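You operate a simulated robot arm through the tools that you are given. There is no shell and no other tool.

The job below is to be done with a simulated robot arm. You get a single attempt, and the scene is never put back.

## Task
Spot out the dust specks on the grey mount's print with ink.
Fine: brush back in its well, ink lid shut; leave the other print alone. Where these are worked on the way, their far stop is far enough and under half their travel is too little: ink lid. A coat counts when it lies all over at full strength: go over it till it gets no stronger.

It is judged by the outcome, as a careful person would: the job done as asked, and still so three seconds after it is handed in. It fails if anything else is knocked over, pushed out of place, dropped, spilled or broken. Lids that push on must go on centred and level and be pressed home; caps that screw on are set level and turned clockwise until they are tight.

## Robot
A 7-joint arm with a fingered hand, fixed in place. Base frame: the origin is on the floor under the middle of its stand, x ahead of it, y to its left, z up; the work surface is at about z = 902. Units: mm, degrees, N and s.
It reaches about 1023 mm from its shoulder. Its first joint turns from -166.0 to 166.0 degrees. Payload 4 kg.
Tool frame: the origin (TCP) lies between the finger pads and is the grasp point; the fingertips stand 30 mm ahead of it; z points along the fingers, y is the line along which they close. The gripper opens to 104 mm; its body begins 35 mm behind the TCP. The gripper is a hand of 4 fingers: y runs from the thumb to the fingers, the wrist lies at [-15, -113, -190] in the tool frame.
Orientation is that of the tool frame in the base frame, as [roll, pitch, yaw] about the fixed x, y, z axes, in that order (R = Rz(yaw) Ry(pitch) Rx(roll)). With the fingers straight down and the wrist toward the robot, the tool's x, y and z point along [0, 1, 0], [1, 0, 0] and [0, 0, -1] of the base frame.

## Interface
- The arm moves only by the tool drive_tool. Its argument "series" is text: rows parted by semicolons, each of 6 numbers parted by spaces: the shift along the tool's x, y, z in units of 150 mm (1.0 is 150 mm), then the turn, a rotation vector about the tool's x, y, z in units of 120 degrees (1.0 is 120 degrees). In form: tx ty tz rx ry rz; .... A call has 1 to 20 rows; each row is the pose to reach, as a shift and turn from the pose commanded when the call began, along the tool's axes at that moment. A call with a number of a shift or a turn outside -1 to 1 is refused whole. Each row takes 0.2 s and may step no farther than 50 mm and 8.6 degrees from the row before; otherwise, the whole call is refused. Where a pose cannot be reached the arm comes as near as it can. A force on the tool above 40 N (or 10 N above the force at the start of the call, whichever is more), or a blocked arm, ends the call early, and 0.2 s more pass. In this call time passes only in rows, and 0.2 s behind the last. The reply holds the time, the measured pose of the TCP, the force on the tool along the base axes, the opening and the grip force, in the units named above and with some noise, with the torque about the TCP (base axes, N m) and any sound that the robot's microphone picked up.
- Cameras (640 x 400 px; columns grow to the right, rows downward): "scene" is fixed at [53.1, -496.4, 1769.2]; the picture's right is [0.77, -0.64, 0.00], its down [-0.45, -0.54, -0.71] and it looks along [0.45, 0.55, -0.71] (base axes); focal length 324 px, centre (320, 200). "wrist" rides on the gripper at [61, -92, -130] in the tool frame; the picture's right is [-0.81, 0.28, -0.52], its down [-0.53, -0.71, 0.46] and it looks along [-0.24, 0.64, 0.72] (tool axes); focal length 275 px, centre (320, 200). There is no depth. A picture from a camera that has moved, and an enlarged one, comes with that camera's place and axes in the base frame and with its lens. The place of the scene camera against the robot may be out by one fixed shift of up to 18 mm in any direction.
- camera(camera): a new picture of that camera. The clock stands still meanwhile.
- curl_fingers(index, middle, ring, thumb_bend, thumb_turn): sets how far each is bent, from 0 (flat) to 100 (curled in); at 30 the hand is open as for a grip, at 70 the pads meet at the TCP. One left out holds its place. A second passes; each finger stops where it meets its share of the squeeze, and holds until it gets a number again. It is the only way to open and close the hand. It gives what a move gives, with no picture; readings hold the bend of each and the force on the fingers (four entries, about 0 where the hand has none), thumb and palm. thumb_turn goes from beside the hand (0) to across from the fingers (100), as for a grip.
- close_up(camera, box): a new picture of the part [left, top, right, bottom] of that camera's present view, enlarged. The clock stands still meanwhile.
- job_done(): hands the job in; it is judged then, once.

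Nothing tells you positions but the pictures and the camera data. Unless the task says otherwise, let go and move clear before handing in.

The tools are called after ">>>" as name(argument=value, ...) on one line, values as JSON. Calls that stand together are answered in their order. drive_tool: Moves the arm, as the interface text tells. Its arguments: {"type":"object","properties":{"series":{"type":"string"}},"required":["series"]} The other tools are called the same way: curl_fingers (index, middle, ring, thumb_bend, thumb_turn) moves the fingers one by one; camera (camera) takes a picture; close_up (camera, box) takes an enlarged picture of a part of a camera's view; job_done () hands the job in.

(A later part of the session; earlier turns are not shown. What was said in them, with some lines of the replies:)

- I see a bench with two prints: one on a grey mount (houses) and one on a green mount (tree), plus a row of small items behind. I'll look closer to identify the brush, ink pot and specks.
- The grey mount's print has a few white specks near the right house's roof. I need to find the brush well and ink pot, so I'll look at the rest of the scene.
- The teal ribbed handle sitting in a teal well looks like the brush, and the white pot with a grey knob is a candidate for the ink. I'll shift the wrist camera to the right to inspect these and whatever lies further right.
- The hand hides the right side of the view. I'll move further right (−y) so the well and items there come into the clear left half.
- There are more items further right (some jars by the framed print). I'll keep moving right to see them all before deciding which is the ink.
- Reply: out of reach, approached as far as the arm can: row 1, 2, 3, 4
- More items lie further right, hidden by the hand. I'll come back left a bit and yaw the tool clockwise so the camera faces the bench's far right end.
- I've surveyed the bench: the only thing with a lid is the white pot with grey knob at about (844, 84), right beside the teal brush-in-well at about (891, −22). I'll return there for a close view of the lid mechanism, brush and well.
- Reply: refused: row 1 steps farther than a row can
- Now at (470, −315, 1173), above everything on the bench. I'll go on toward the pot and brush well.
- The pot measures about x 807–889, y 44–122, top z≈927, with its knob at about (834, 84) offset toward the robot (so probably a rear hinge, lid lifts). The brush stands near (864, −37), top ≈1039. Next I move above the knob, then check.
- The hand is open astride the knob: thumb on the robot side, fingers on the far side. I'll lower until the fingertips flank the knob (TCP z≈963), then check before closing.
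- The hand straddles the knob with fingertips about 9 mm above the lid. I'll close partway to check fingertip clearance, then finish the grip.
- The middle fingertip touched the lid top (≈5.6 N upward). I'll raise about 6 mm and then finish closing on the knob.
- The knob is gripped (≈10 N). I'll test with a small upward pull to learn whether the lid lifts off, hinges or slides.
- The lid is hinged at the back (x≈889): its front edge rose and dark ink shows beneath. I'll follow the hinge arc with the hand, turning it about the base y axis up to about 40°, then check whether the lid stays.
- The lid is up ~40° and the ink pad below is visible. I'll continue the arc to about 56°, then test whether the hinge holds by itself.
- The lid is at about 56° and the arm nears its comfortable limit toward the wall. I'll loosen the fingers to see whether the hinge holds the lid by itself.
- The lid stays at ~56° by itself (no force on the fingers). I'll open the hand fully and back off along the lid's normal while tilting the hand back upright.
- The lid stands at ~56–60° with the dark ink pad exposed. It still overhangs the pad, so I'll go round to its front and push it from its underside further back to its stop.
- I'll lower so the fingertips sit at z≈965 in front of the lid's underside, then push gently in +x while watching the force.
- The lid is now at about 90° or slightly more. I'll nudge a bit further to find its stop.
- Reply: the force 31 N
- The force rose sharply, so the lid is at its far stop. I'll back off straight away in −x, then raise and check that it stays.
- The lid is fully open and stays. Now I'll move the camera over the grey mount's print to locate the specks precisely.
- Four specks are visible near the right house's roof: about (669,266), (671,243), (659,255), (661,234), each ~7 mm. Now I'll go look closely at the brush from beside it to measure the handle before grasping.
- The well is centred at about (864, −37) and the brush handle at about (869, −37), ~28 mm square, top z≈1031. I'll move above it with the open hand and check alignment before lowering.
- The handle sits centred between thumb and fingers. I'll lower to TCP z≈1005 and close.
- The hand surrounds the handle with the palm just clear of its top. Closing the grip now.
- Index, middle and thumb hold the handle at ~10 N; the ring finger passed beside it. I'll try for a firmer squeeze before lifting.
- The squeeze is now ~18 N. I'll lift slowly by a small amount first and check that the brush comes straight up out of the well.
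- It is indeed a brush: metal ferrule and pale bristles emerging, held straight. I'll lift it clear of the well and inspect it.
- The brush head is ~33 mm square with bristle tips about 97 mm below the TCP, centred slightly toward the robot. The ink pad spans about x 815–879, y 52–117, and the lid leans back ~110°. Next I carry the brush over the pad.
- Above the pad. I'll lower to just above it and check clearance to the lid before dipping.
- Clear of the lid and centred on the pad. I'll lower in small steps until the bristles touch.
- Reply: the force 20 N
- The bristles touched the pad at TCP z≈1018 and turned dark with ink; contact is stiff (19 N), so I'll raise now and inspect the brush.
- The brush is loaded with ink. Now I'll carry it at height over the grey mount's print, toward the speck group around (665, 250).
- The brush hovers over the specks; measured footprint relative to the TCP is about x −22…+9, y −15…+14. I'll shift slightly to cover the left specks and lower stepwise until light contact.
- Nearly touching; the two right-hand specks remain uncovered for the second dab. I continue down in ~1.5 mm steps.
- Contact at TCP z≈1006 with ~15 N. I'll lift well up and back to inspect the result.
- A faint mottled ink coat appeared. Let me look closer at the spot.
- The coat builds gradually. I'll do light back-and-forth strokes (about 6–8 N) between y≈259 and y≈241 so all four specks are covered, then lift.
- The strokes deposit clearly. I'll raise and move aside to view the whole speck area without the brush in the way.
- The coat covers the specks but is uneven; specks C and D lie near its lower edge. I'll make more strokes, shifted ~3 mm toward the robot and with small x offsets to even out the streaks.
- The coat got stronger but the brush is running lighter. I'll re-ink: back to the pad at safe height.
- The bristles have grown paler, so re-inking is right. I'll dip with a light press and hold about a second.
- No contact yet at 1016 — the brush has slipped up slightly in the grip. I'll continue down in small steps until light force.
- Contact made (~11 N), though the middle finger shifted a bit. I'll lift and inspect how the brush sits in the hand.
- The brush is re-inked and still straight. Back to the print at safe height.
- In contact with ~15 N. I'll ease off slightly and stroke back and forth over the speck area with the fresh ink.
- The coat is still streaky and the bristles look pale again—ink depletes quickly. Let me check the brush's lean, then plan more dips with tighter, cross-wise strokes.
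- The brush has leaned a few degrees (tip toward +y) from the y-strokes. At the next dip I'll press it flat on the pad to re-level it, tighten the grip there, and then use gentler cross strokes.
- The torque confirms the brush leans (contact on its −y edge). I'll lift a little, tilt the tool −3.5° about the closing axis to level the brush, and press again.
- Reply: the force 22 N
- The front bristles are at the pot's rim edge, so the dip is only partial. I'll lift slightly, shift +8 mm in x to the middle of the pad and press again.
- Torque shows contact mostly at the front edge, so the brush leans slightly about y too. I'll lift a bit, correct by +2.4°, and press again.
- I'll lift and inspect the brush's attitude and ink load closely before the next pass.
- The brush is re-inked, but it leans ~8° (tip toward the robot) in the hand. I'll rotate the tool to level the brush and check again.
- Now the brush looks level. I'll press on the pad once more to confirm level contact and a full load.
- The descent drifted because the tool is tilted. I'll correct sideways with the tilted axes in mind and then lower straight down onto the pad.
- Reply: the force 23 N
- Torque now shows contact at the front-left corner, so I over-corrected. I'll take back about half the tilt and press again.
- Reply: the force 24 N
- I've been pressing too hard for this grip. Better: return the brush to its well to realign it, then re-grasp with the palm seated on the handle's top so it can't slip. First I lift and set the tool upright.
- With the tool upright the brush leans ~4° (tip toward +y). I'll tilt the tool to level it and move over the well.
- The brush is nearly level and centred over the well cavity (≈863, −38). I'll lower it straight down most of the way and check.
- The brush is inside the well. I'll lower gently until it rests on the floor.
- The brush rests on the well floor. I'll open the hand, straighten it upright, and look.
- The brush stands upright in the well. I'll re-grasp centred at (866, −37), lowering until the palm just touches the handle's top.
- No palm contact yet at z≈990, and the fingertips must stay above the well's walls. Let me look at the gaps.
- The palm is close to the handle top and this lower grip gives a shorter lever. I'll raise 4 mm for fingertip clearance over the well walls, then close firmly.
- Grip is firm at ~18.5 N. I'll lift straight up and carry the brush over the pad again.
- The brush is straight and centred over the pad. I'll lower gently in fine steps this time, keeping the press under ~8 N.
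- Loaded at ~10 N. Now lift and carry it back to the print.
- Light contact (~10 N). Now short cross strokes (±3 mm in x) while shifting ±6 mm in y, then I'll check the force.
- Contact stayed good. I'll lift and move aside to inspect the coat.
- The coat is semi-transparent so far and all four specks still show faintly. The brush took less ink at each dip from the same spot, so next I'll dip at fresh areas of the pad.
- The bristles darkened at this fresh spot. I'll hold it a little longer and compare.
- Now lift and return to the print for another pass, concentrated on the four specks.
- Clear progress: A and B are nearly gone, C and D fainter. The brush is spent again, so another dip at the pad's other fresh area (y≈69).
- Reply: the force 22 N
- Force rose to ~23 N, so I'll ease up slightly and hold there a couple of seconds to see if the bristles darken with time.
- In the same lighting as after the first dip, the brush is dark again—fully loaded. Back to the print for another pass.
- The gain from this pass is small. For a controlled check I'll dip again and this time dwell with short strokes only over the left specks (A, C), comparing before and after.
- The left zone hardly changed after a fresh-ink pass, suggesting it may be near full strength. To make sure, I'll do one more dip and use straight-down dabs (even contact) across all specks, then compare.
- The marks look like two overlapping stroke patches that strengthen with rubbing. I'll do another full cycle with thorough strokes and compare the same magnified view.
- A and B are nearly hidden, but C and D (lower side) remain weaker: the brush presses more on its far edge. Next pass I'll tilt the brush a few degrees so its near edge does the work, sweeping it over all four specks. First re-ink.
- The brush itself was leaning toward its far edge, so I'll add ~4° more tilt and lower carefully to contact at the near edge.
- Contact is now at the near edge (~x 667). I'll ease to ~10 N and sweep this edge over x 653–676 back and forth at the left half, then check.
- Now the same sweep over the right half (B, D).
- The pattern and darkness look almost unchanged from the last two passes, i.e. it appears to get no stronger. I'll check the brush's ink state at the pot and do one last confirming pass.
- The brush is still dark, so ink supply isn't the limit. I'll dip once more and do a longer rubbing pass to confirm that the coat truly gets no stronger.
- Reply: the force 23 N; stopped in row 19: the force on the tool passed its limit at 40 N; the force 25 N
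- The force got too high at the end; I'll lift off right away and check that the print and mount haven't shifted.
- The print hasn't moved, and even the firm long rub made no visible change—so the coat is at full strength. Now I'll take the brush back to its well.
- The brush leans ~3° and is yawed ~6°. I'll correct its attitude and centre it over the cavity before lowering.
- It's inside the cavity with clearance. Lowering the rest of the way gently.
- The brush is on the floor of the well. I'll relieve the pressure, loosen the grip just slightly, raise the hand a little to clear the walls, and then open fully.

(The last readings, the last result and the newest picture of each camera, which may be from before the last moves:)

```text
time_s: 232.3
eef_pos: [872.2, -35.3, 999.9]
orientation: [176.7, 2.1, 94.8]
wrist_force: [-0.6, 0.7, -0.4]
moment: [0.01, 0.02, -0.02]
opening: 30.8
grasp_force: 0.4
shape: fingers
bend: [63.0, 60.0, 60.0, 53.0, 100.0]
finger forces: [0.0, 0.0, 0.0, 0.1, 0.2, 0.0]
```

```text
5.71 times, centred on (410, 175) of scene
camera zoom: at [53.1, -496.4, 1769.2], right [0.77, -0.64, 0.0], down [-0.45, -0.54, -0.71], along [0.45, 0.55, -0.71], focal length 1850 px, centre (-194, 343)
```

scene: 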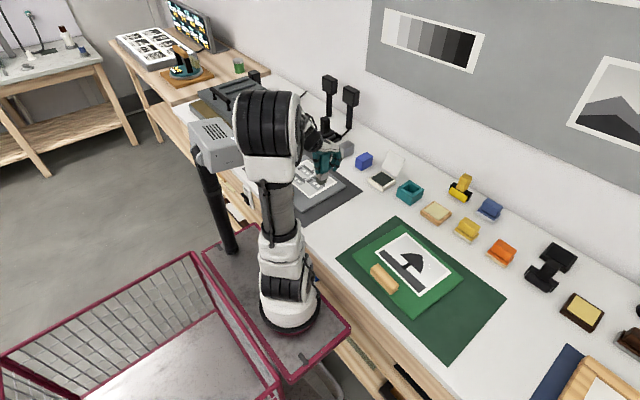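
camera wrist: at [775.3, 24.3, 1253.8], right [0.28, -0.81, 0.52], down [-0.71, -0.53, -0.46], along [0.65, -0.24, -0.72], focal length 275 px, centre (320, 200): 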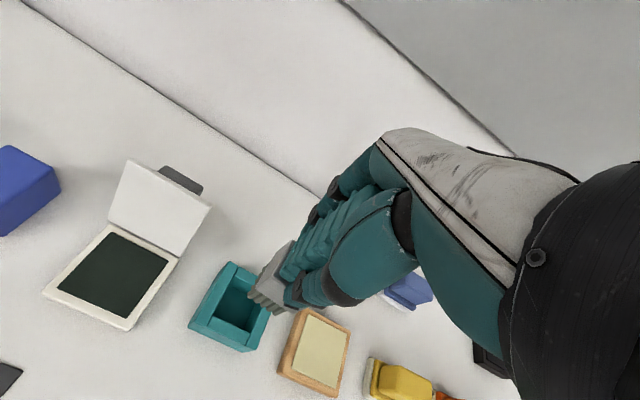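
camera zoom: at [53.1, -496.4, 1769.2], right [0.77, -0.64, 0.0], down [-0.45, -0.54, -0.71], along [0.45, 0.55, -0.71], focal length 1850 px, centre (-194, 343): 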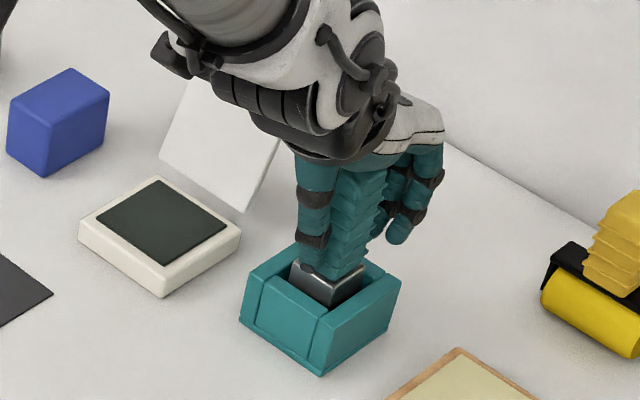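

The brush stayed down in the well. Now open fully and lift straight clear.

>>> curl_fingers(index=30, middle=30, ring=30, thumb_bend=30)

>>> drive_tool(series="-0.005 0.01 -0.2 0 0 0; -0.01 0.02 -0.45 0 0 0; -0.015 0.03 -0.65 0.027 0.016 0.042")

>>> close_up(camera="scene", box=[370, 130, 450, 210])

>>> camera(camera="wrist")

```text
time_s: 233.3
eef_pos: [871.4, -34.9, 1000.8]
orientation: [176.8, 1.9, 95.0]
wrist_force: [0.0, 0.1, -0.7]
moment: [0.0, 0.01, 0.02]
opening: 102.2
grasp_force: 0.1
shape: fingers
bend: [30.0, 30.0, 30.0, 30.0, 98.0]
finger forces: [0.0, 0.0, 0.0, 0.0, 0.0, 0.1]
```

```text
time_s: 234.1
eef_pos: [870.0, -35.9, 1097.2]
orientation: [180.0, 0.0, 89.9]
wrist_force: [-0.3, 0.0, -0.8]
moment: [0.0, 0.03, 0.03]
opening: 102.8
grasp_force: 0.1
shape: fingers
bend: [30.0, 30.0, 30.0, 30.0, 98.0]
finger forces: [0.0, 0.1, 0.0, 0.0, 0.0, 0.0]
```

```text
5.00 times, centred on (410, 170) of scene
camera zoom: at [53.1, -496.4, 1769.2], right [0.77, -0.64, 0.0], down [-0.45, -0.54, -0.71], along [0.45, 0.55, -0.71], focal length 1618 px, centre (-130, 350)
```

zoom: 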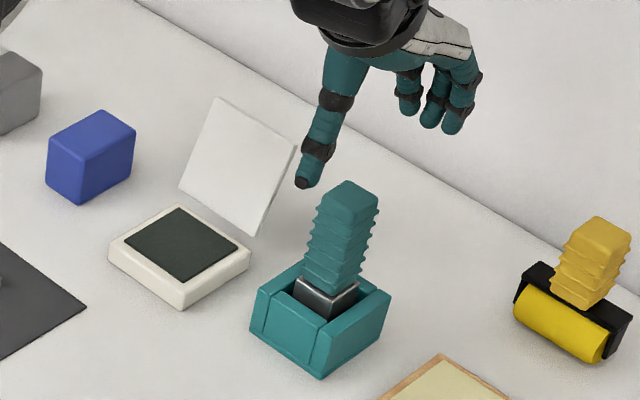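

```text
taken
camera wrist: at [778.9, 27.2, 1228.9], right [0.27, -0.81, 0.52], down [-0.71, -0.53, -0.46], along [0.64, -0.24, -0.72], focal length 275 px, centre (320, 200)
```

wrist: 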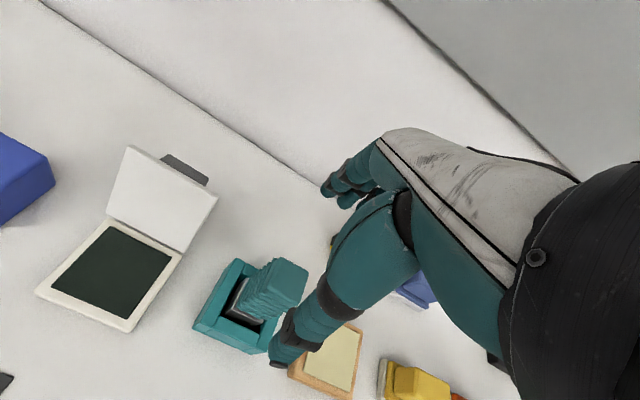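

The brush stands back in its well. Before closing the lid I'll take a closer look at the print from lower down to judge the coat.

>>> drive_tool(series="0.15 -0.28 0 0 0 0; 0.3 -0.56 0 0 0 0; 0.45 -0.84 0 0 0 0; 0.6 -1.0 0 0 0 0")

>>> drive_tool(series="0.2 -0.2 0.1 0 0 0; 0.4 -0.4 0.2 0 0 0; 0.55 -0.6 0.3 0 0 0; 0.6 -0.75 0.5 0 0 0")

>>> camera(camera="wrist")

```text
time_s: 235.1
eef_pos: [716.9, 55.2, 1095.3]
orientation: [179.9, -0.1, 89.8]
wrist_force: [0.1, 0.8, -0.5]
moment: [0.02, 0.01, 0.01]
opening: 103.0
grasp_force: 0.0
shape: fingers
bend: [30.0, 30.0, 30.0, 30.0, 98.0]
finger forces: [0.1, 0.1, 0.0, 0.0, 0.0, 0.0]
```

```text
time_s: 236.1
eef_pos: [605.7, 141.6, 1022.0]
orientation: [180.0, -0.1, 89.9]
wrist_force: [-0.2, 0.4, 0.2]
moment: [0.02, 0.0, -0.03]
opening: 102.9
grasp_force: 0.1
shape: fingers
bend: [30.0, 30.0, 30.0, 30.0, 98.0]
finger forces: [0.0, 0.1, 0.1, 0.0, 0.0, 0.1]
```

```text
taken
camera wrist: at [512.9, 204.1, 1152.9], right [0.27, -0.81, 0.52], down [-0.71, -0.53, -0.46], along [0.65, -0.24, -0.72], focal length 275 px, centre (320, 200)
```

wrist: 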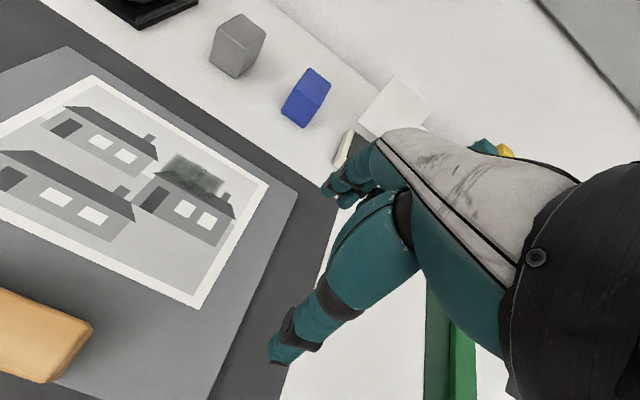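

>>> close_up(camera="wrist", box=[145, 140, 245, 210])

>>> close_up(camera="wrist", box=[165, 145, 225, 195])

>>> close_up(camera="scene", box=[300, 150, 350, 190])

```text
5.71 times, centred on (195, 175) of wrist
camera zoom: at [512.9, 204.1, 1152.9], right [0.27, -0.81, 0.52], down [-0.71, -0.53, -0.46], along [0.65, -0.24, -0.72], focal length 1573 px, centre (1034, 343)
```

zoom: 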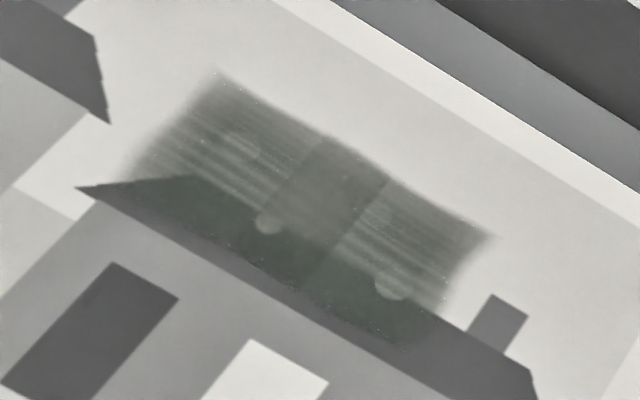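

```text
8.00 times, centred on (195, 170) of wrist
camera zoom: at [512.9, 204.1, 1152.9], right [0.27, -0.81, 0.52], down [-0.71, -0.53, -0.46], along [0.65, -0.24, -0.72], focal length 2202 px, centre (1320, 440)
```

zoom: 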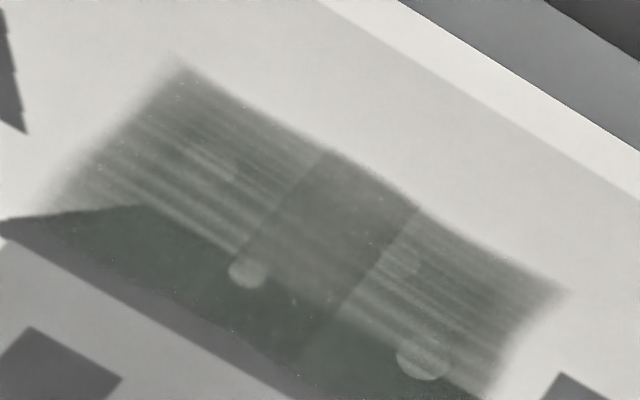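

```text
10.00 times, centred on (325, 170) of scene
camera zoom: at [53.1, -496.4, 1769.2], right [0.77, -0.64, 0.0], down [-0.45, -0.54, -0.71], along [0.45, 0.55, -0.71], focal length 3237 px, centre (270, 500)
```

zoom: 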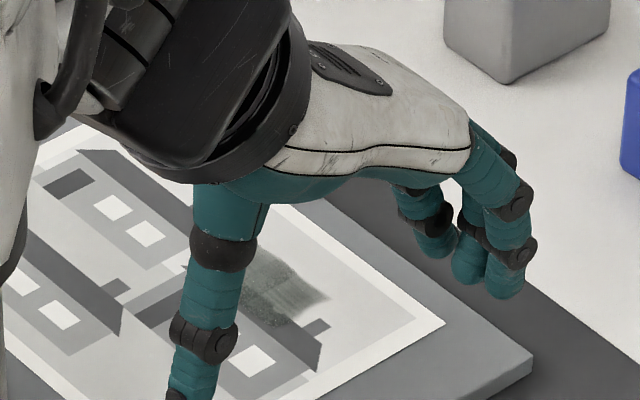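

The coat lies evenly over all four specks (remaining contrast is just the ink's translucency) and stopped getting stronger over the last passes. Now I'll close the ink lid: move over it so the fingers come down behind its top edge and draw it forward.

>>> drive_tool(series="0 0 -0.3 0 0 0; 0 0 -0.6 0 0 0; -0.1 0.3 -0.6 0 0 0; -0.2 0.6 -0.6 0 0 0; -0.3 0.9 -0.6 0 0 0; -0.35 1.0 -0.6 0 0 0")

>>> drive_tool(series="0 0.3 0 0 0 0; -0.03 0.6 0 0 0 0; -0.03 0.88 0 0 0 0")

>>> camera(camera="wrist")

>>> close_up(camera="scene", box=[340, 100, 460, 200])

```text
time_s: 237.5
eef_pos: [758.6, 91.5, 1113.0]
orientation: [179.9, 0.0, 89.9]
wrist_force: [0.1, 1.1, 0.5]
moment: [-0.04, -0.01, 0.02]
opening: 102.9
grasp_force: 0.0
shape: fingers
bend: [30.0, 30.0, 30.0, 30.0, 98.0]
finger forces: [0.1, 0.1, 0.0, 0.0, 0.0, 0.0]
```

```text
time_s: 238.3
eef_pos: [891.0, 87.1, 1113.4]
orientation: [179.9, -0.1, 89.9]
wrist_force: [-0.2, 0.2, 0.0]
moment: [0.02, 0.0, 0.02]
opening: 103.0
grasp_force: 0.2
shape: fingers
bend: [30.0, 30.0, 30.0, 30.0, 98.0]
finger forces: [0.0, 0.1, 0.1, 0.1, 0.1, 0.0]
```

```text
taken
camera wrist: at [798.6, 149.3, 1244.7], right [0.27, -0.81, 0.52], down [-0.71, -0.53, -0.46], along [0.65, -0.24, -0.72], focal length 275 px, centre (320, 200)
```

wrist: 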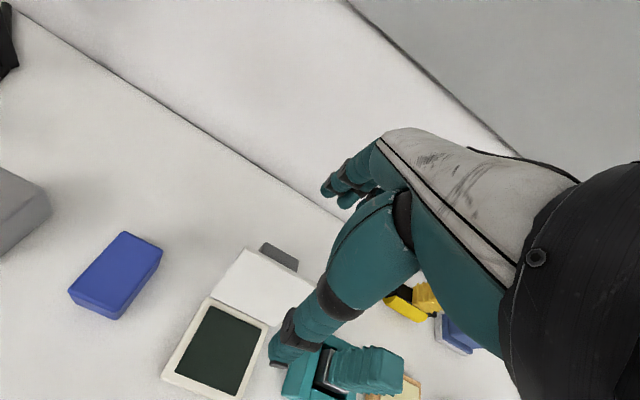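

```text
4.00 times, centred on (400, 150) of scene
camera zoom: at [53.1, -496.4, 1769.2], right [0.77, -0.64, 0.0], down [-0.45, -0.54, -0.71], along [0.45, 0.55, -0.71], focal length 1295 px, centre (0, 400)
```

zoom: 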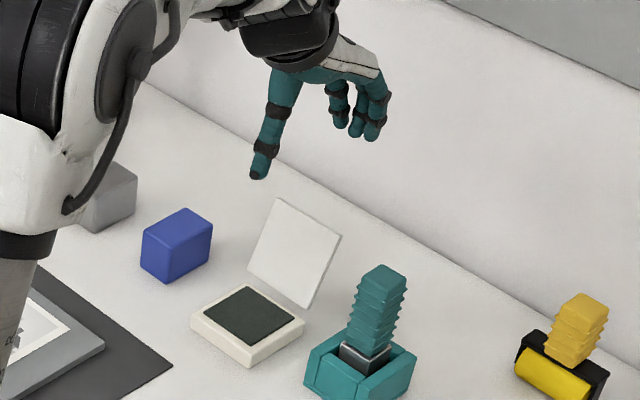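

The fingers (x≈943) are behind the lid's top edge (x≈911) and the thumb in front. I'll lower to overlap ~13 mm with the lid's top, then check.

>>> drive_tool(series="0 0 0.25 0 0 0; 0 0 0.45 0 0 0; 0 0 0.58 0 0 0")

>>> camera(camera="wrist")

>>> close_up(camera="scene", box=[350, 110, 450, 200])

```text
time_s: 239.1
eef_pos: [890.5, 88.8, 1027.2]
orientation: [179.9, -0.1, 89.9]
wrist_force: [0.0, 0.0, 1.0]
moment: [-0.02, -0.01, 0.04]
opening: 102.7
grasp_force: 0.0
shape: fingers
bend: [30.0, 30.0, 30.0, 30.0, 98.0]
finger forces: [0.1, 0.0, 0.0, 0.0, 0.0, 0.1]
```

```text
taken
camera wrist: at [797.8, 151.0, 1157.8], right [0.27, -0.81, 0.52], down [-0.71, -0.53, -0.46], along [0.65, -0.24, -0.72], focal length 275 px, centre (320, 200)
```

wrist: 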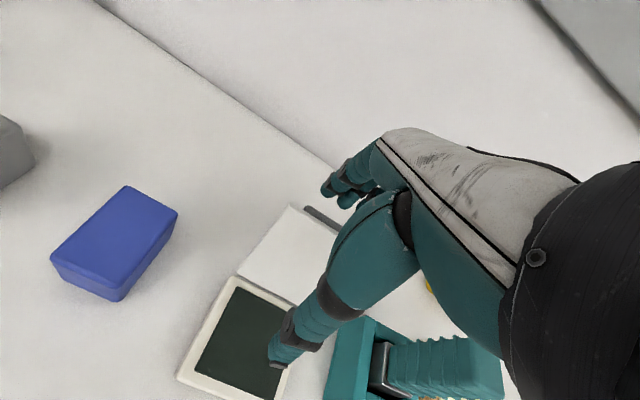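

```text
4.44 times, centred on (400, 155) of scene
camera zoom: at [53.1, -496.4, 1769.2], right [0.77, -0.64, 0.0], down [-0.45, -0.54, -0.71], along [0.45, 0.55, -0.71], focal length 1439 px, centre (-36, 400)
```

zoom: 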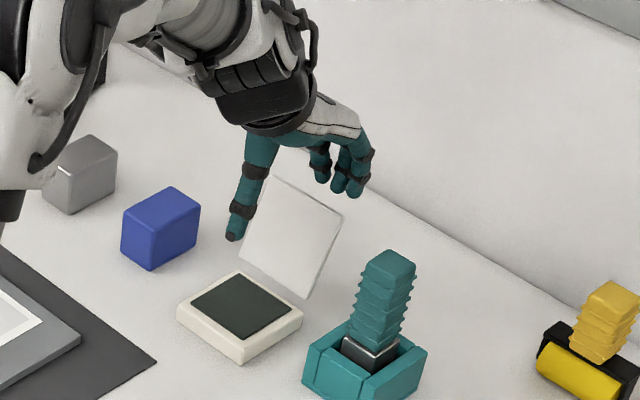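

Fingers are behind the lid. I'll draw it forward (−x) in small steps, watching the force.

>>> drive_tool(series="0 -0.07 0 0 0 0; 0 -0.14 0 0 0 0; 0 -0.2 0 0 0 0")

>>> close_up(camera="scene", box=[350, 110, 450, 200])

>>> drive_tool(series="0 -0.07 0 0 0 0; 0 -0.14 0 0 0 0; 0 -0.2 0 0 0 0")

>>> close_up(camera="scene", box=[350, 110, 450, 200])

```text
time_s: 239.9
eef_pos: [858.9, 88.5, 1026.2]
orientation: [179.8, -0.1, 89.9]
wrist_force: [0.9, 0.2, 2.5]
moment: [-0.04, -0.13, -0.01]
opening: 104.4
grasp_force: 1.2
shape: fingers
bend: [30.0, 30.0, 30.0, 30.0, 98.0]
finger forces: [1.0, 1.4, 0.0, 0.0, 0.0, 0.1]
```

```text
4.44 times, centred on (400, 155) of scene
camera zoom: at [53.1, -496.4, 1769.2], right [0.77, -0.64, 0.0], down [-0.45, -0.54, -0.71], along [0.45, 0.55, -0.71], focal length 1439 px, centre (-36, 400)
```

zoom: 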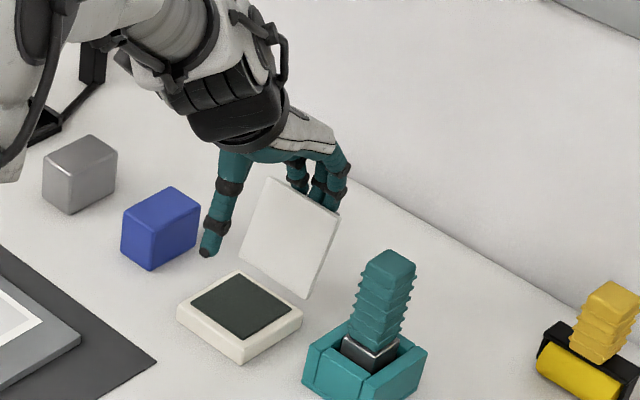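

```text
time_s: 240.7
eef_pos: [828.6, 89.1, 1030.1]
orientation: [179.7, -0.2, 90.0]
wrist_force: [4.5, -0.1, 24.4]
moment: [-0.22, -1.75, 0.02]
opening: 107.7
grasp_force: 15.6
shape: fingers
bend: [28.0, 30.0, 29.0, 30.0, 98.0]
finger forces: [4.5, 24.7, 1.8, 0.0, 0.0, 0.0]
```

```text
4.44 times, centred on (400, 155) of scene
camera zoom: at [53.1, -496.4, 1769.2], right [0.77, -0.64, 0.0], down [-0.45, -0.54, -0.71], along [0.45, 0.55, -0.71], focal length 1439 px, centre (-36, 400)
```

zoom: 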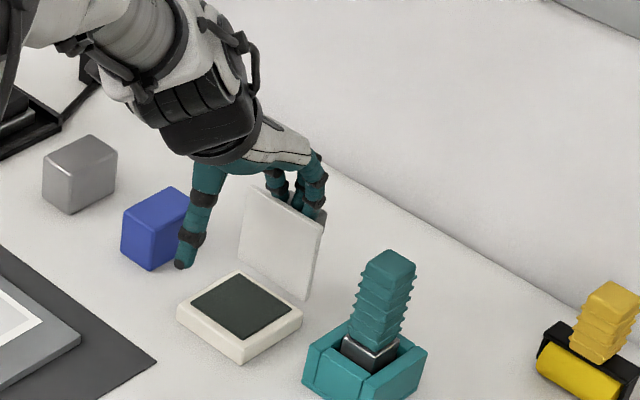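

The fingertips are resting on the knob, which rises as the lid turns. I'll raise, move back behind the knob itself, lower, and draw the knob forward instead.

>>> drive_tool(series="0 0 -0.15 0 0 0; 0 0.1 -0.25 0 0 0; 0 0.35 -0.25 0 0 0; 0 0.42 -0.25 0 0 0")

>>> close_up(camera="scene", box=[350, 110, 450, 200])

>>> camera(camera="wrist")

```text
time_s: 241.7
eef_pos: [892.2, 89.3, 1063.6]
orientation: [180.0, -0.1, 89.9]
wrist_force: [1.0, 0.7, -0.3]
moment: [-0.03, 0.01, -0.01]
opening: 103.1
grasp_force: 0.0
shape: fingers
bend: [30.0, 30.0, 30.0, 30.0, 98.0]
finger forces: [0.0, 0.0, 0.0, 0.0, 0.1, 0.0]
```

```text
4.44 times, centred on (400, 155) of scene
camera zoom: at [53.1, -496.4, 1769.2], right [0.77, -0.64, 0.0], down [-0.45, -0.54, -0.71], along [0.45, 0.55, -0.71], focal length 1439 px, centre (-36, 400)
```

zoom: 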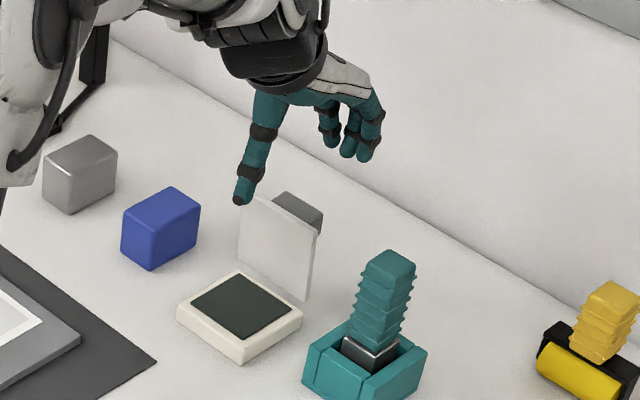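

```text
taken
camera wrist: at [799.1, 150.4, 1194.8], right [0.27, -0.81, 0.52], down [-0.71, -0.53, -0.46], along [0.64, -0.24, -0.72], focal length 275 px, centre (320, 200)
```

wrist: 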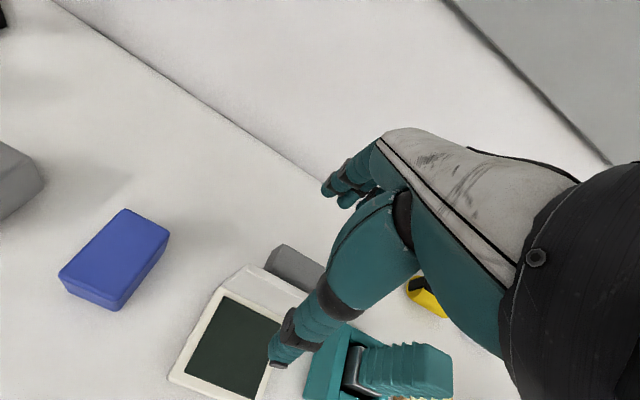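

>>> drive_tool(series="0 0 0.2 0 0 0; 0 0 0.37 0 0 0")

>>> drive_tool(series="0 -0.06 0 0 0 0; 0 -0.12 0 0 0 0; 0 -0.18 0 0 0 0; 0 -0.24 0 0 0 0")

>>> close_up(camera="scene", box=[350, 110, 450, 200])

```text
time_s: 242.3
eef_pos: [891.9, 87.9, 1007.1]
orientation: [179.8, 0.0, 89.9]
wrist_force: [-0.6, 0.0, 0.8]
moment: [0.02, 0.03, 0.01]
opening: 103.0
grasp_force: 0.0
shape: fingers
bend: [30.0, 30.0, 30.0, 30.0, 98.0]
finger forces: [0.1, 0.1, 0.0, 0.1, 0.1, 0.0]
```

```text
time_s: 243.3
eef_pos: [856.1, 86.8, 1008.4]
orientation: [180.0, -0.1, 89.8]
wrist_force: [1.1, 0.5, 0.5]
moment: [0.01, -0.03, -0.01]
opening: 103.6
grasp_force: 0.1
shape: fingers
bend: [30.0, 30.0, 30.0, 30.0, 98.0]
finger forces: [0.6, 0.0, 0.0, 0.0, 0.0, 0.0]
```

```text
4.44 times, centred on (400, 155) of scene
camera zoom: at [53.1, -496.4, 1769.2], right [0.77, -0.64, 0.0], down [-0.45, -0.54, -0.71], along [0.45, 0.55, -0.71], focal length 1439 px, centre (-36, 400)
```

zoom: 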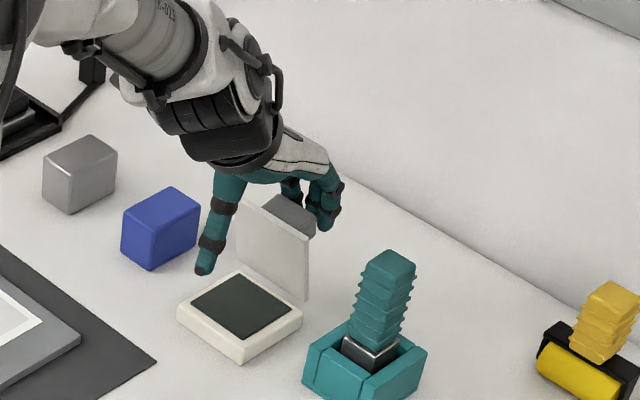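

The knob is now being drawn forward with hardly any force. I continue pulling −x in steps.

>>> drive_tool(series="0 -0.06 0 0 0 0; 0 -0.12 0 0 0 0; 0 -0.18 0 0 0 0; 0 -0.24 0 0 0 0")

>>> close_up(camera="scene", box=[350, 110, 450, 200])

>>> camera(camera="wrist")

```text
time_s: 244.3
eef_pos: [817.8, 87.9, 1008.9]
orientation: [179.9, -0.1, 89.9]
wrist_force: [-0.1, 0.0, -0.4]
moment: [0.0, 0.0, -0.01]
opening: 103.4
grasp_force: 0.3
shape: fingers
bend: [30.0, 30.0, 30.0, 30.0, 98.0]
finger forces: [0.1, 0.1, 0.1, 0.1, 0.1, 0.0]
```

```text
4.44 times, centred on (400, 155) of scene
camera zoom: at [53.1, -496.4, 1769.2], right [0.77, -0.64, 0.0], down [-0.45, -0.54, -0.71], along [0.45, 0.55, -0.71], focal length 1439 px, centre (-36, 400)
```

zoom: 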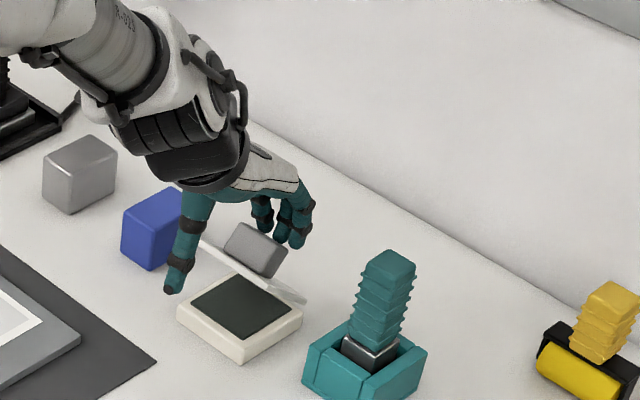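

```text
taken
camera wrist: at [726.5, 150.1, 1138.9], right [0.27, -0.81, 0.52], down [-0.71, -0.53, -0.46], along [0.65, -0.24, -0.72], focal length 275 px, centre (320, 200)
```

wrist: 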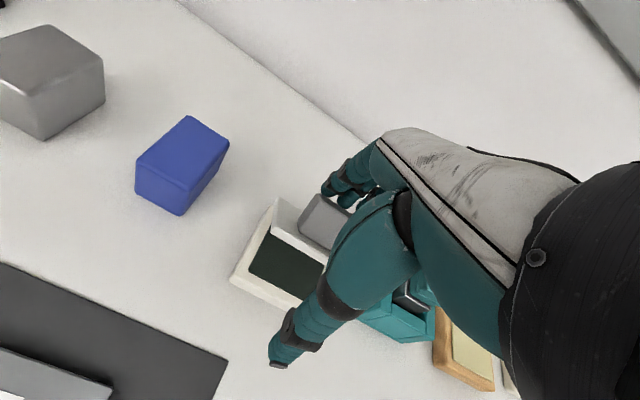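

The lid now leans forward at about 40°. I'll raise the hand, close it into a compact fist, and press the lid down from above via its knob.

>>> drive_tool(series="0 0 -0.2 0 0 0; 0 0.1 -0.4 0 0 0")

>>> curl_fingers(index=70, middle=70, ring=70, thumb_bend=70)

>>> close_up(camera="scene", box=[350, 110, 450, 200])

```text
time_s: 244.9
eef_pos: [833.3, 88.7, 1065.8]
orientation: [180.0, -0.1, 89.9]
wrist_force: [-0.5, 0.4, 0.5]
moment: [0.03, 0.0, -0.01]
opening: 103.2
grasp_force: 0.0
shape: fingers
bend: [30.0, 30.0, 30.0, 30.0, 98.0]
finger forces: [0.0, 0.0, 0.1, 0.0, 0.1, 0.1]
```

```text
time_s: 245.9
eef_pos: [832.4, 88.8, 1066.7]
orientation: [179.9, -0.2, 89.9]
wrist_force: [0.4, 0.2, 0.1]
moment: [0.01, -0.02, 0.0]
opening: 1.8
grasp_force: 0.0
shape: fingers
bend: [70.0, 70.0, 70.0, 70.0, 100.0]
finger forces: [0.0, 0.1, 0.0, 0.0, 0.1, 0.0]
```

```text
4.44 times, centred on (400, 155) of scene
camera zoom: at [53.1, -496.4, 1769.2], right [0.77, -0.64, 0.0], down [-0.45, -0.54, -0.71], along [0.45, 0.55, -0.71], focal length 1439 px, centre (-36, 400)
```

zoom: 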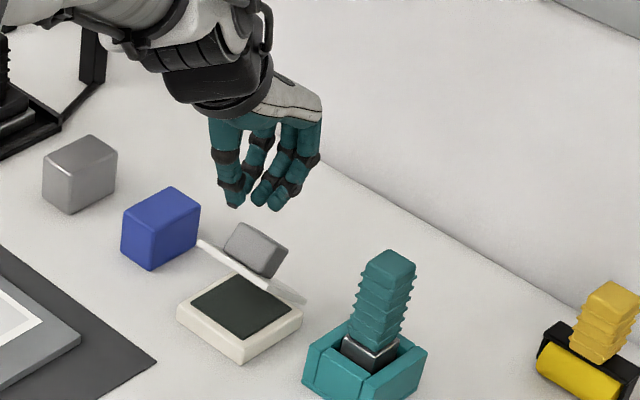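

>>> drive_tool(series="-0.03 0.02 0.1 0 0 0; -0.03 0.02 0.2 0 0 0; -0.03 0.02 0.26 0 0 0")

>>> drive_tool(series="0 0 0.04 0 0 0; 0 0 0.08 0 0 0; 0 0 0.12 0 0 0")

>>> close_up(camera="scene", box=[350, 120, 450, 200])

```text
time_s: 246.7
eef_pos: [837.6, 83.3, 1027.6]
orientation: [179.9, -0.1, 89.9]
wrist_force: [0.3, -0.2, 0.3]
moment: [-0.01, 0.0, 0.01]
opening: 1.1
grasp_force: 0.6
shape: fingers
bend: [70.0, 70.0, 70.0, 70.0, 100.0]
finger forces: [0.0, 0.8, 0.0, 0.0, 0.1, 0.0]
```

```text
time_s: 247.5
eef_pos: [838.1, 82.7, 1009.1]
orientation: [-180.0, 0.0, 89.9]
wrist_force: [-4.9, 0.1, 3.0]
moment: [-0.02, 0.12, -0.01]
opening: 7.0
grasp_force: 2.5
shape: fingers
bend: [70.0, 70.0, 70.0, 66.0, 100.0]
finger forces: [0.0, 0.9, 0.0, 0.0, 4.6, 0.0]
```

```text
5.00 times, centred on (400, 160) of scene
camera zoom: at [53.1, -496.4, 1769.2], right [0.77, -0.64, 0.0], down [-0.45, -0.54, -0.71], along [0.45, 0.55, -0.71], focal length 1618 px, centre (-80, 400)
```

zoom: 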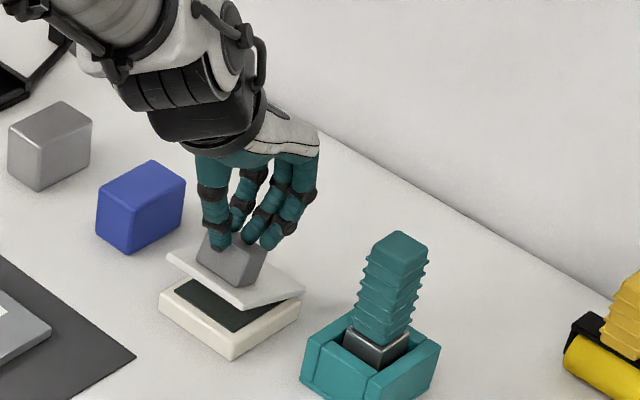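

The lid is down to ~18°, but the thumb has slipped to the knob's front. I'll raise slightly, shift over the knob's top, and press straight down.

>>> drive_tool(series="0 0 -0.1 0 0 0; 0 0.04 -0.15 0 0 0")

>>> curl_fingers(index=72, middle=72, ring=72, thumb_bend=70)

>>> drive_tool(series="0 0 0.04 0 0 0; 0 0 0.08 0 0 0; 0 0 0.11 0 0 0")

>>> close_up(camera="scene", box=[350, 120, 450, 200])

```text
time_s: 248.1
eef_pos: [844.7, 83.8, 1032.3]
orientation: [-180.0, -0.1, 89.9]
wrist_force: [-0.4, -0.1, -0.1]
moment: [0.01, 0.01, 0.01]
opening: 1.3
grasp_force: 0.0
shape: fingers
bend: [70.0, 70.0, 70.0, 70.0, 100.0]
finger forces: [0.1, 0.0, 0.0, 0.1, 0.1, 0.0]
```

```text
time_s: 249.1
eef_pos: [844.9, 85.4, 1033.8]
orientation: [180.0, -0.1, 89.9]
wrist_force: [-0.6, -0.4, 0.6]
moment: [-0.04, 0.02, 0.01]
opening: 0.0
grasp_force: 0.1
shape: fingers
bend: [72.0, 72.0, 72.0, 70.0, 100.0]
finger forces: [0.0, 0.0, 0.1, 0.1, 0.1, 0.0]
```

```text
time_s: 249.9
eef_pos: [843.8, 84.3, 1016.4]
orientation: [179.9, 0.1, 89.9]
wrist_force: [0.4, -0.2, -1.1]
moment: [0.01, -0.02, 0.02]
opening: 0.0
grasp_force: 0.0
shape: fingers
bend: [72.0, 72.0, 72.0, 70.0, 100.0]
finger forces: [0.0, 0.1, 0.0, 0.0, 0.0, 0.0]
```

```text
5.00 times, centred on (400, 160) of scene
camera zoom: at [53.1, -496.4, 1769.2], right [0.77, -0.64, 0.0], down [-0.45, -0.54, -0.71], along [0.45, 0.55, -0.71], focal length 1618 px, centre (-80, 400)
```

zoom: 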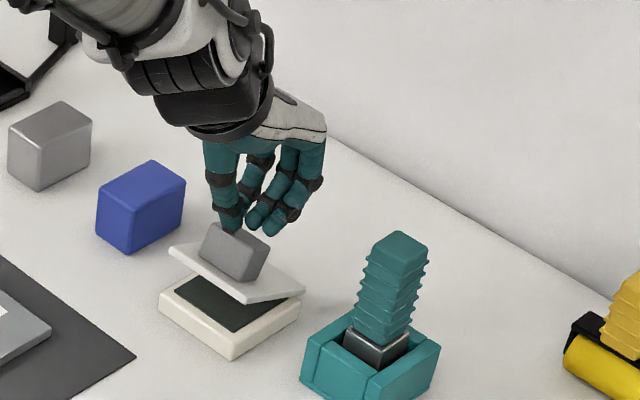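

Fist is just above the knob. Pressing down in small steps.

>>> drive_tool(series="0 -0.01 0.03 0 0 0; 0 -0.02 0.06 0 0 0")

>>> drive_tool(series="0 -0.01 0.02 0 0 0; 0 -0.02 0.04 0 0 0")

>>> close_up(camera="scene", box=[350, 120, 450, 200])

```text
time_s: 250.5
eef_pos: [841.8, 82.8, 1008.9]
orientation: [-180.0, -0.1, 90.0]
wrist_force: [0.8, 0.0, 0.9]
moment: [-0.01, -0.01, 0.02]
opening: 0.0
grasp_force: 0.0
shape: fingers
bend: [72.0, 72.0, 72.0, 69.0, 100.0]
finger forces: [0.0, 0.0, 0.0, 0.1, 0.0, 0.1]
```

```text
time_s: 251.1
eef_pos: [838.9, 82.4, 1002.7]
orientation: [179.9, -0.1, 89.9]
wrist_force: [0.0, 0.8, -0.4]
moment: [0.01, 0.02, 0.01]
opening: 0.0
grasp_force: 0.0
shape: fingers
bend: [72.0, 72.0, 72.0, 69.0, 100.0]
finger forces: [0.0, 0.1, 0.0, 0.1, 0.0, 0.0]
```

```text
5.00 times, centred on (400, 160) of scene
camera zoom: at [53.1, -496.4, 1769.2], right [0.77, -0.64, 0.0], down [-0.45, -0.54, -0.71], along [0.45, 0.55, -0.71], focal length 1618 px, centre (-80, 400)
```

zoom: 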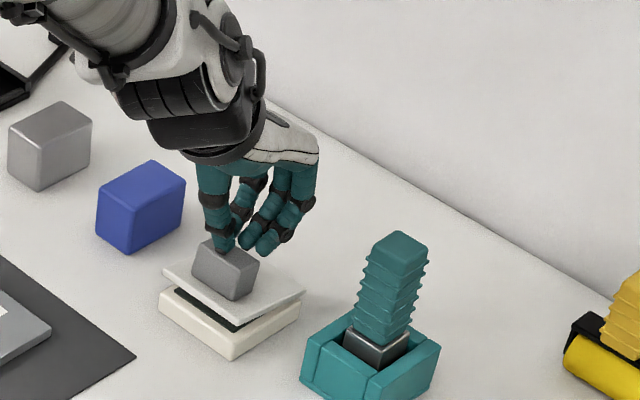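

The lid is closing smoothly (~8° left). I continue pressing down to its closed stop.

>>> drive_tool(series="0 -0.01 0.02 0 0 0; 0 -0.02 0.04 0 0 0")

>>> drive_tool(series="0 0 0.015 0 0 0; 0 0 0.03 0 0 0")

>>> close_up(camera="scene", box=[350, 120, 450, 200])

```text
time_s: 251.7
eef_pos: [835.8, 83.6, 997.6]
orientation: [179.9, -0.1, 89.9]
wrist_force: [-0.9, 0.5, 0.1]
moment: [-0.01, 0.01, 0.01]
opening: 0.0
grasp_force: 0.1
shape: fingers
bend: [72.0, 72.0, 72.0, 69.0, 100.0]
finger forces: [0.0, 0.0, 0.1, 0.0, 0.1, 0.0]
```

```text
time_s: 252.3
eef_pos: [835.1, 83.3, 992.4]
orientation: [179.8, -0.3, 89.9]
wrist_force: [-2.7, -0.3, 12.2]
moment: [0.06, 0.21, 0.01]
opening: 0.2
grasp_force: 5.9
shape: fingers
bend: [72.0, 72.0, 72.0, 69.0, 100.0]
finger forces: [0.0, 0.0, 0.0, 0.0, 12.1, 0.0]
```

```text
5.00 times, centred on (400, 160) of scene
camera zoom: at [53.1, -496.4, 1769.2], right [0.77, -0.64, 0.0], down [-0.45, -0.54, -0.71], along [0.45, 0.55, -0.71], focal length 1618 px, centre (-80, 400)
```

zoom: 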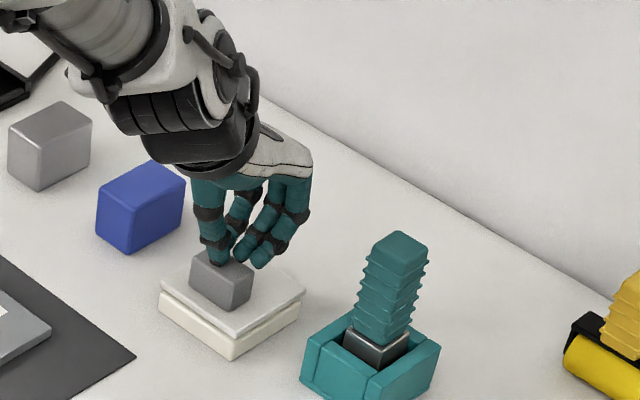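

Firm resistance (~12 N): the lid is at its closed stop. I'll lift straight up and verify.

>>> drive_tool(series="0 0 -0.1 0 0 0; 0 0 -0.35 0 0 0; 0 0 -0.6 0 0 0; 0 0 -0.85 0 0 0")

>>> close_up(camera="scene", box=[340, 140, 440, 220])

>>> drive_tool(series="-0.3 -0.1 0 0 0 0; -0.6 -0.2 0 0 0 0; -0.87 -0.3 0 0 0 0; -1.0 -0.5 0 0 0 0; -1.0 -0.7 0 0 0 0; -1.0 -0.85 0 0 0 0")

>>> camera(camera="wrist")

```text
time_s: 253.3
eef_pos: [834.4, 82.4, 1118.8]
orientation: [-179.9, -0.1, 90.1]
wrist_force: [0.0, 0.5, 0.2]
moment: [-0.04, 0.01, 0.03]
opening: 0.0
grasp_force: 0.1
shape: fingers
bend: [72.0, 72.0, 72.0, 69.0, 100.0]
finger forces: [0.0, 0.0, 0.1, 0.0, 0.0, 0.0]
```

```text
5.00 times, centred on (390, 180) of scene
camera zoom: at [53.1, -496.4, 1769.2], right [0.77, -0.64, 0.0], down [-0.45, -0.54, -0.71], along [0.45, 0.55, -0.71], focal length 1618 px, centre (-30, 300)
```

zoom: 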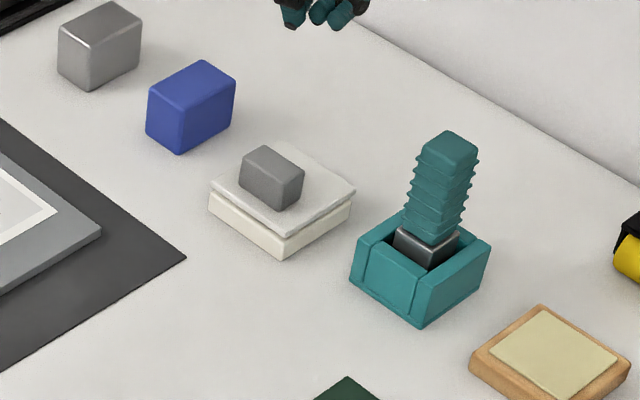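

```text
time_s: 254.7
eef_pos: [706.7, -69.2, 1116.9]
orientation: [-180.0, 0.0, 89.9]
wrist_force: [0.2, -0.2, -0.7]
moment: [-0.01, 0.02, 0.01]
opening: 0.1
grasp_force: 0.0
shape: fingers
bend: [72.0, 72.0, 72.0, 69.0, 100.0]
finger forces: [0.0, 0.1, 0.0, 0.0, 0.0, 0.0]
```

```text
taken
camera wrist: at [613.7, -6.4, 1248.9], right [0.27, -0.81, 0.52], down [-0.71, -0.53, -0.46], along [0.64, -0.24, -0.72], focal length 275 px, centre (320, 200)
```

wrist: 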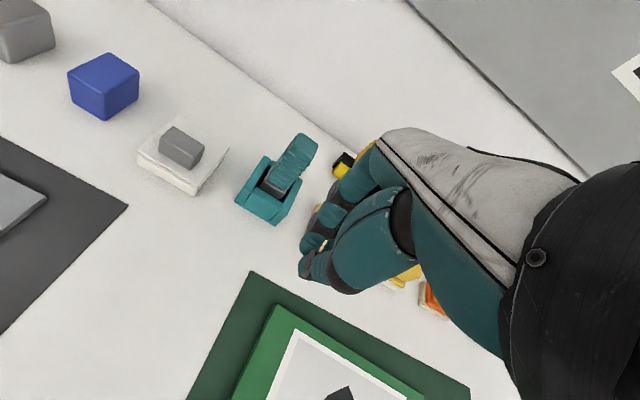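

>>> close_up(camera="wrist", box=[125, 110, 245, 210])

>>> close_up(camera="wrist", box=[215, 120, 335, 235])

>>> close_up(camera="scene", box=[230, 120, 390, 220])

>>> camera(camera="scene")

```text
4.00 times, centred on (185, 160) of wrist
camera zoom: at [613.7, -6.4, 1248.9], right [0.27, -0.81, 0.52], down [-0.71, -0.53, -0.46], along [0.64, -0.24, -0.72], focal length 1101 px, centre (860, 360)
```

zoom: 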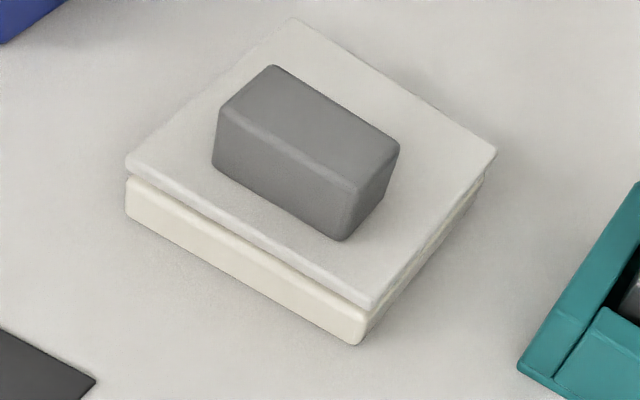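

```text
3.48 times, centred on (275, 178) of wrist
camera zoom: at [613.7, -6.4, 1248.9], right [0.27, -0.81, 0.52], down [-0.71, -0.53, -0.46], along [0.64, -0.24, -0.72], focal length 958 px, centre (476, 278)
```

zoom: 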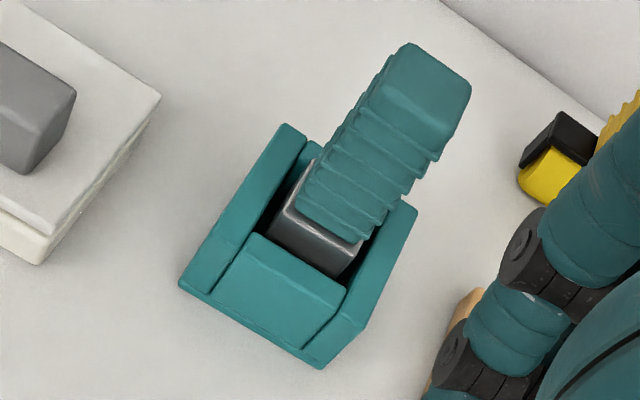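

```text
4.00 times, centred on (310, 170) of scene
camera zoom: at [53.1, -496.4, 1769.2], right [0.77, -0.64, 0.0], down [-0.45, -0.54, -0.71], along [0.45, 0.55, -0.71], focal length 1295 px, centre (360, 320)
```

zoom: 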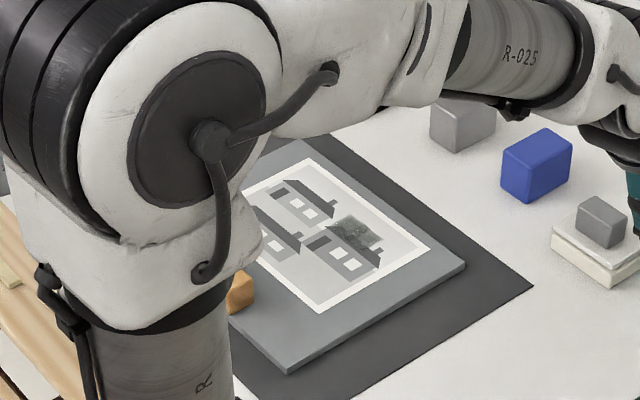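

```text
taken
```

scene: 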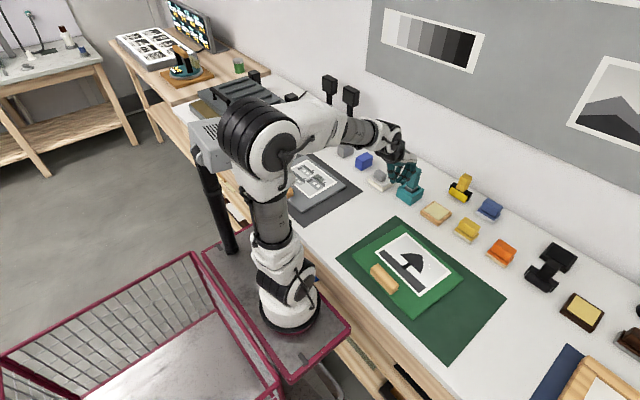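

Lid closed and pot unmoved; brush upright in its well. Let me take one unobstructed magnified look at the print from the scene camera.

>>> close_up(camera="scene", box=[305, 158, 341, 188])

>>> close_up(camera="scene", box=[290, 145, 365, 205])

```text
13.33 times, centred on (323, 173) of scene
camera zoom: at [53.1, -496.4, 1769.2], right [0.77, -0.64, 0.0], down [-0.45, -0.54, -0.71], along [0.45, 0.55, -0.71], focal length 4316 px, centre (280, 560)
```

zoom: 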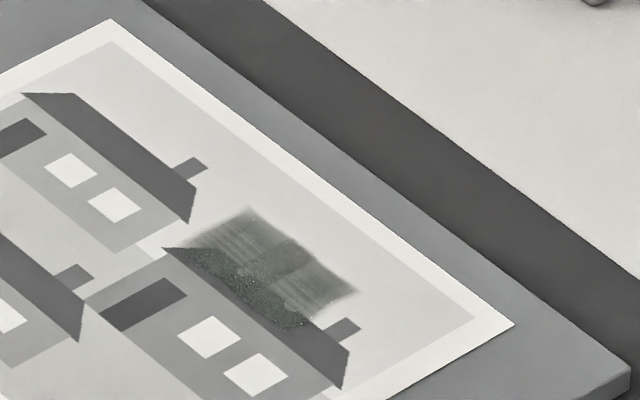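

```text
6.67 times, centred on (328, 175) of scene
camera zoom: at [53.1, -496.4, 1769.2], right [0.77, -0.64, 0.0], down [-0.45, -0.54, -0.71], along [0.45, 0.55, -0.71], focal length 2158 px, centre (270, 367)
```

zoom: 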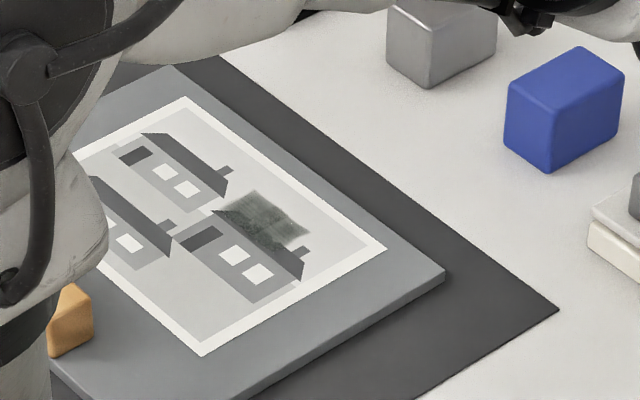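

All is in order: coat at full strength over the specks, the print and mount unmoved, the other print untouched, brush in its well, lid shut. I'll open the hand, move up clear, and do a last check.

>>> curl_fingers(index=30, middle=30, ring=30, thumb_bend=30)

>>> drive_tool(series="0 -0.1 -0.3 0 0 0; 0 -0.2 -0.6 0 0 0; 0 -0.4 -0.85 0 0 0; 0 -0.6 -1.0 0 0 0; 0 -0.9 -1.0 0 0 0")

>>> camera(camera="scene")

>>> camera(camera="wrist")

```text
time_s: 255.7
eef_pos: [706.2, -69.1, 1117.1]
orientation: [179.8, -0.1, 89.8]
wrist_force: [0.1, 0.4, 0.0]
moment: [-0.01, -0.02, -0.02]
opening: 102.8
grasp_force: 0.1
shape: fingers
bend: [30.0, 30.0, 30.0, 30.0, 98.0]
finger forces: [0.0, 0.1, 0.0, 0.0, 0.1, 0.1]
```

```text
time_s: 256.9
eef_pos: [571.2, -69.1, 1269.1]
orientation: [179.9, -0.1, 89.9]
wrist_force: [0.5, -0.3, -0.9]
moment: [-0.01, 0.05, -0.02]
opening: 102.7
grasp_force: 0.1
shape: fingers
bend: [30.0, 30.0, 30.0, 30.0, 98.0]
finger forces: [0.0, 0.0, 0.1, 0.0, 0.0, 0.1]
```

```text
taken
```

scene: 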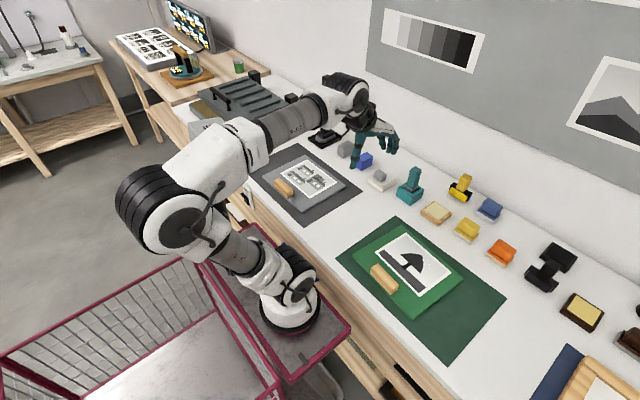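

```text
taken
camera wrist: at [479.2, -6.6, 1400.3], right [0.27, -0.81, 0.52], down [-0.71, -0.53, -0.46], along [0.64, -0.24, -0.72], focal length 275 px, centre (320, 200)
```

wrist: 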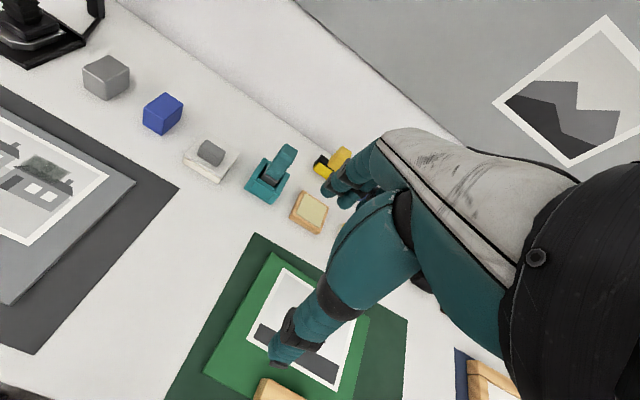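

The specks on the grey mount's print are inked over, the brush is in its well, the lid is shut and the other print is untouched. Everything else is where it was and the hand is clear, so I'm handing in.

>>> job_done()

```text
The job is handed in.
```

The four dust specks on the grey mount's print are inked over, and I've handed the job in. The brush is back in its well, the ink lid is pressed shut, and the green-mount print was not touched.

- **Coat strength:** I re-inked and went over the specks about ten times; the last few passes made no visible difference. I took that as full strength, but it is a judgement by eye. The ink looks translucent, and two of the specks still show faintly through it.
- **Ink around the specks:** the brush is about 30 mm wide, so the sky and roof around the specks are inked too, an area of roughly 50 × 30 mm.
- **Hard press:** one pass on the print reached the 40 N force limit and stopped early. I checked the specks' positions afterwards and the print had not moved. The ink pot and the brush well also stayed in place.
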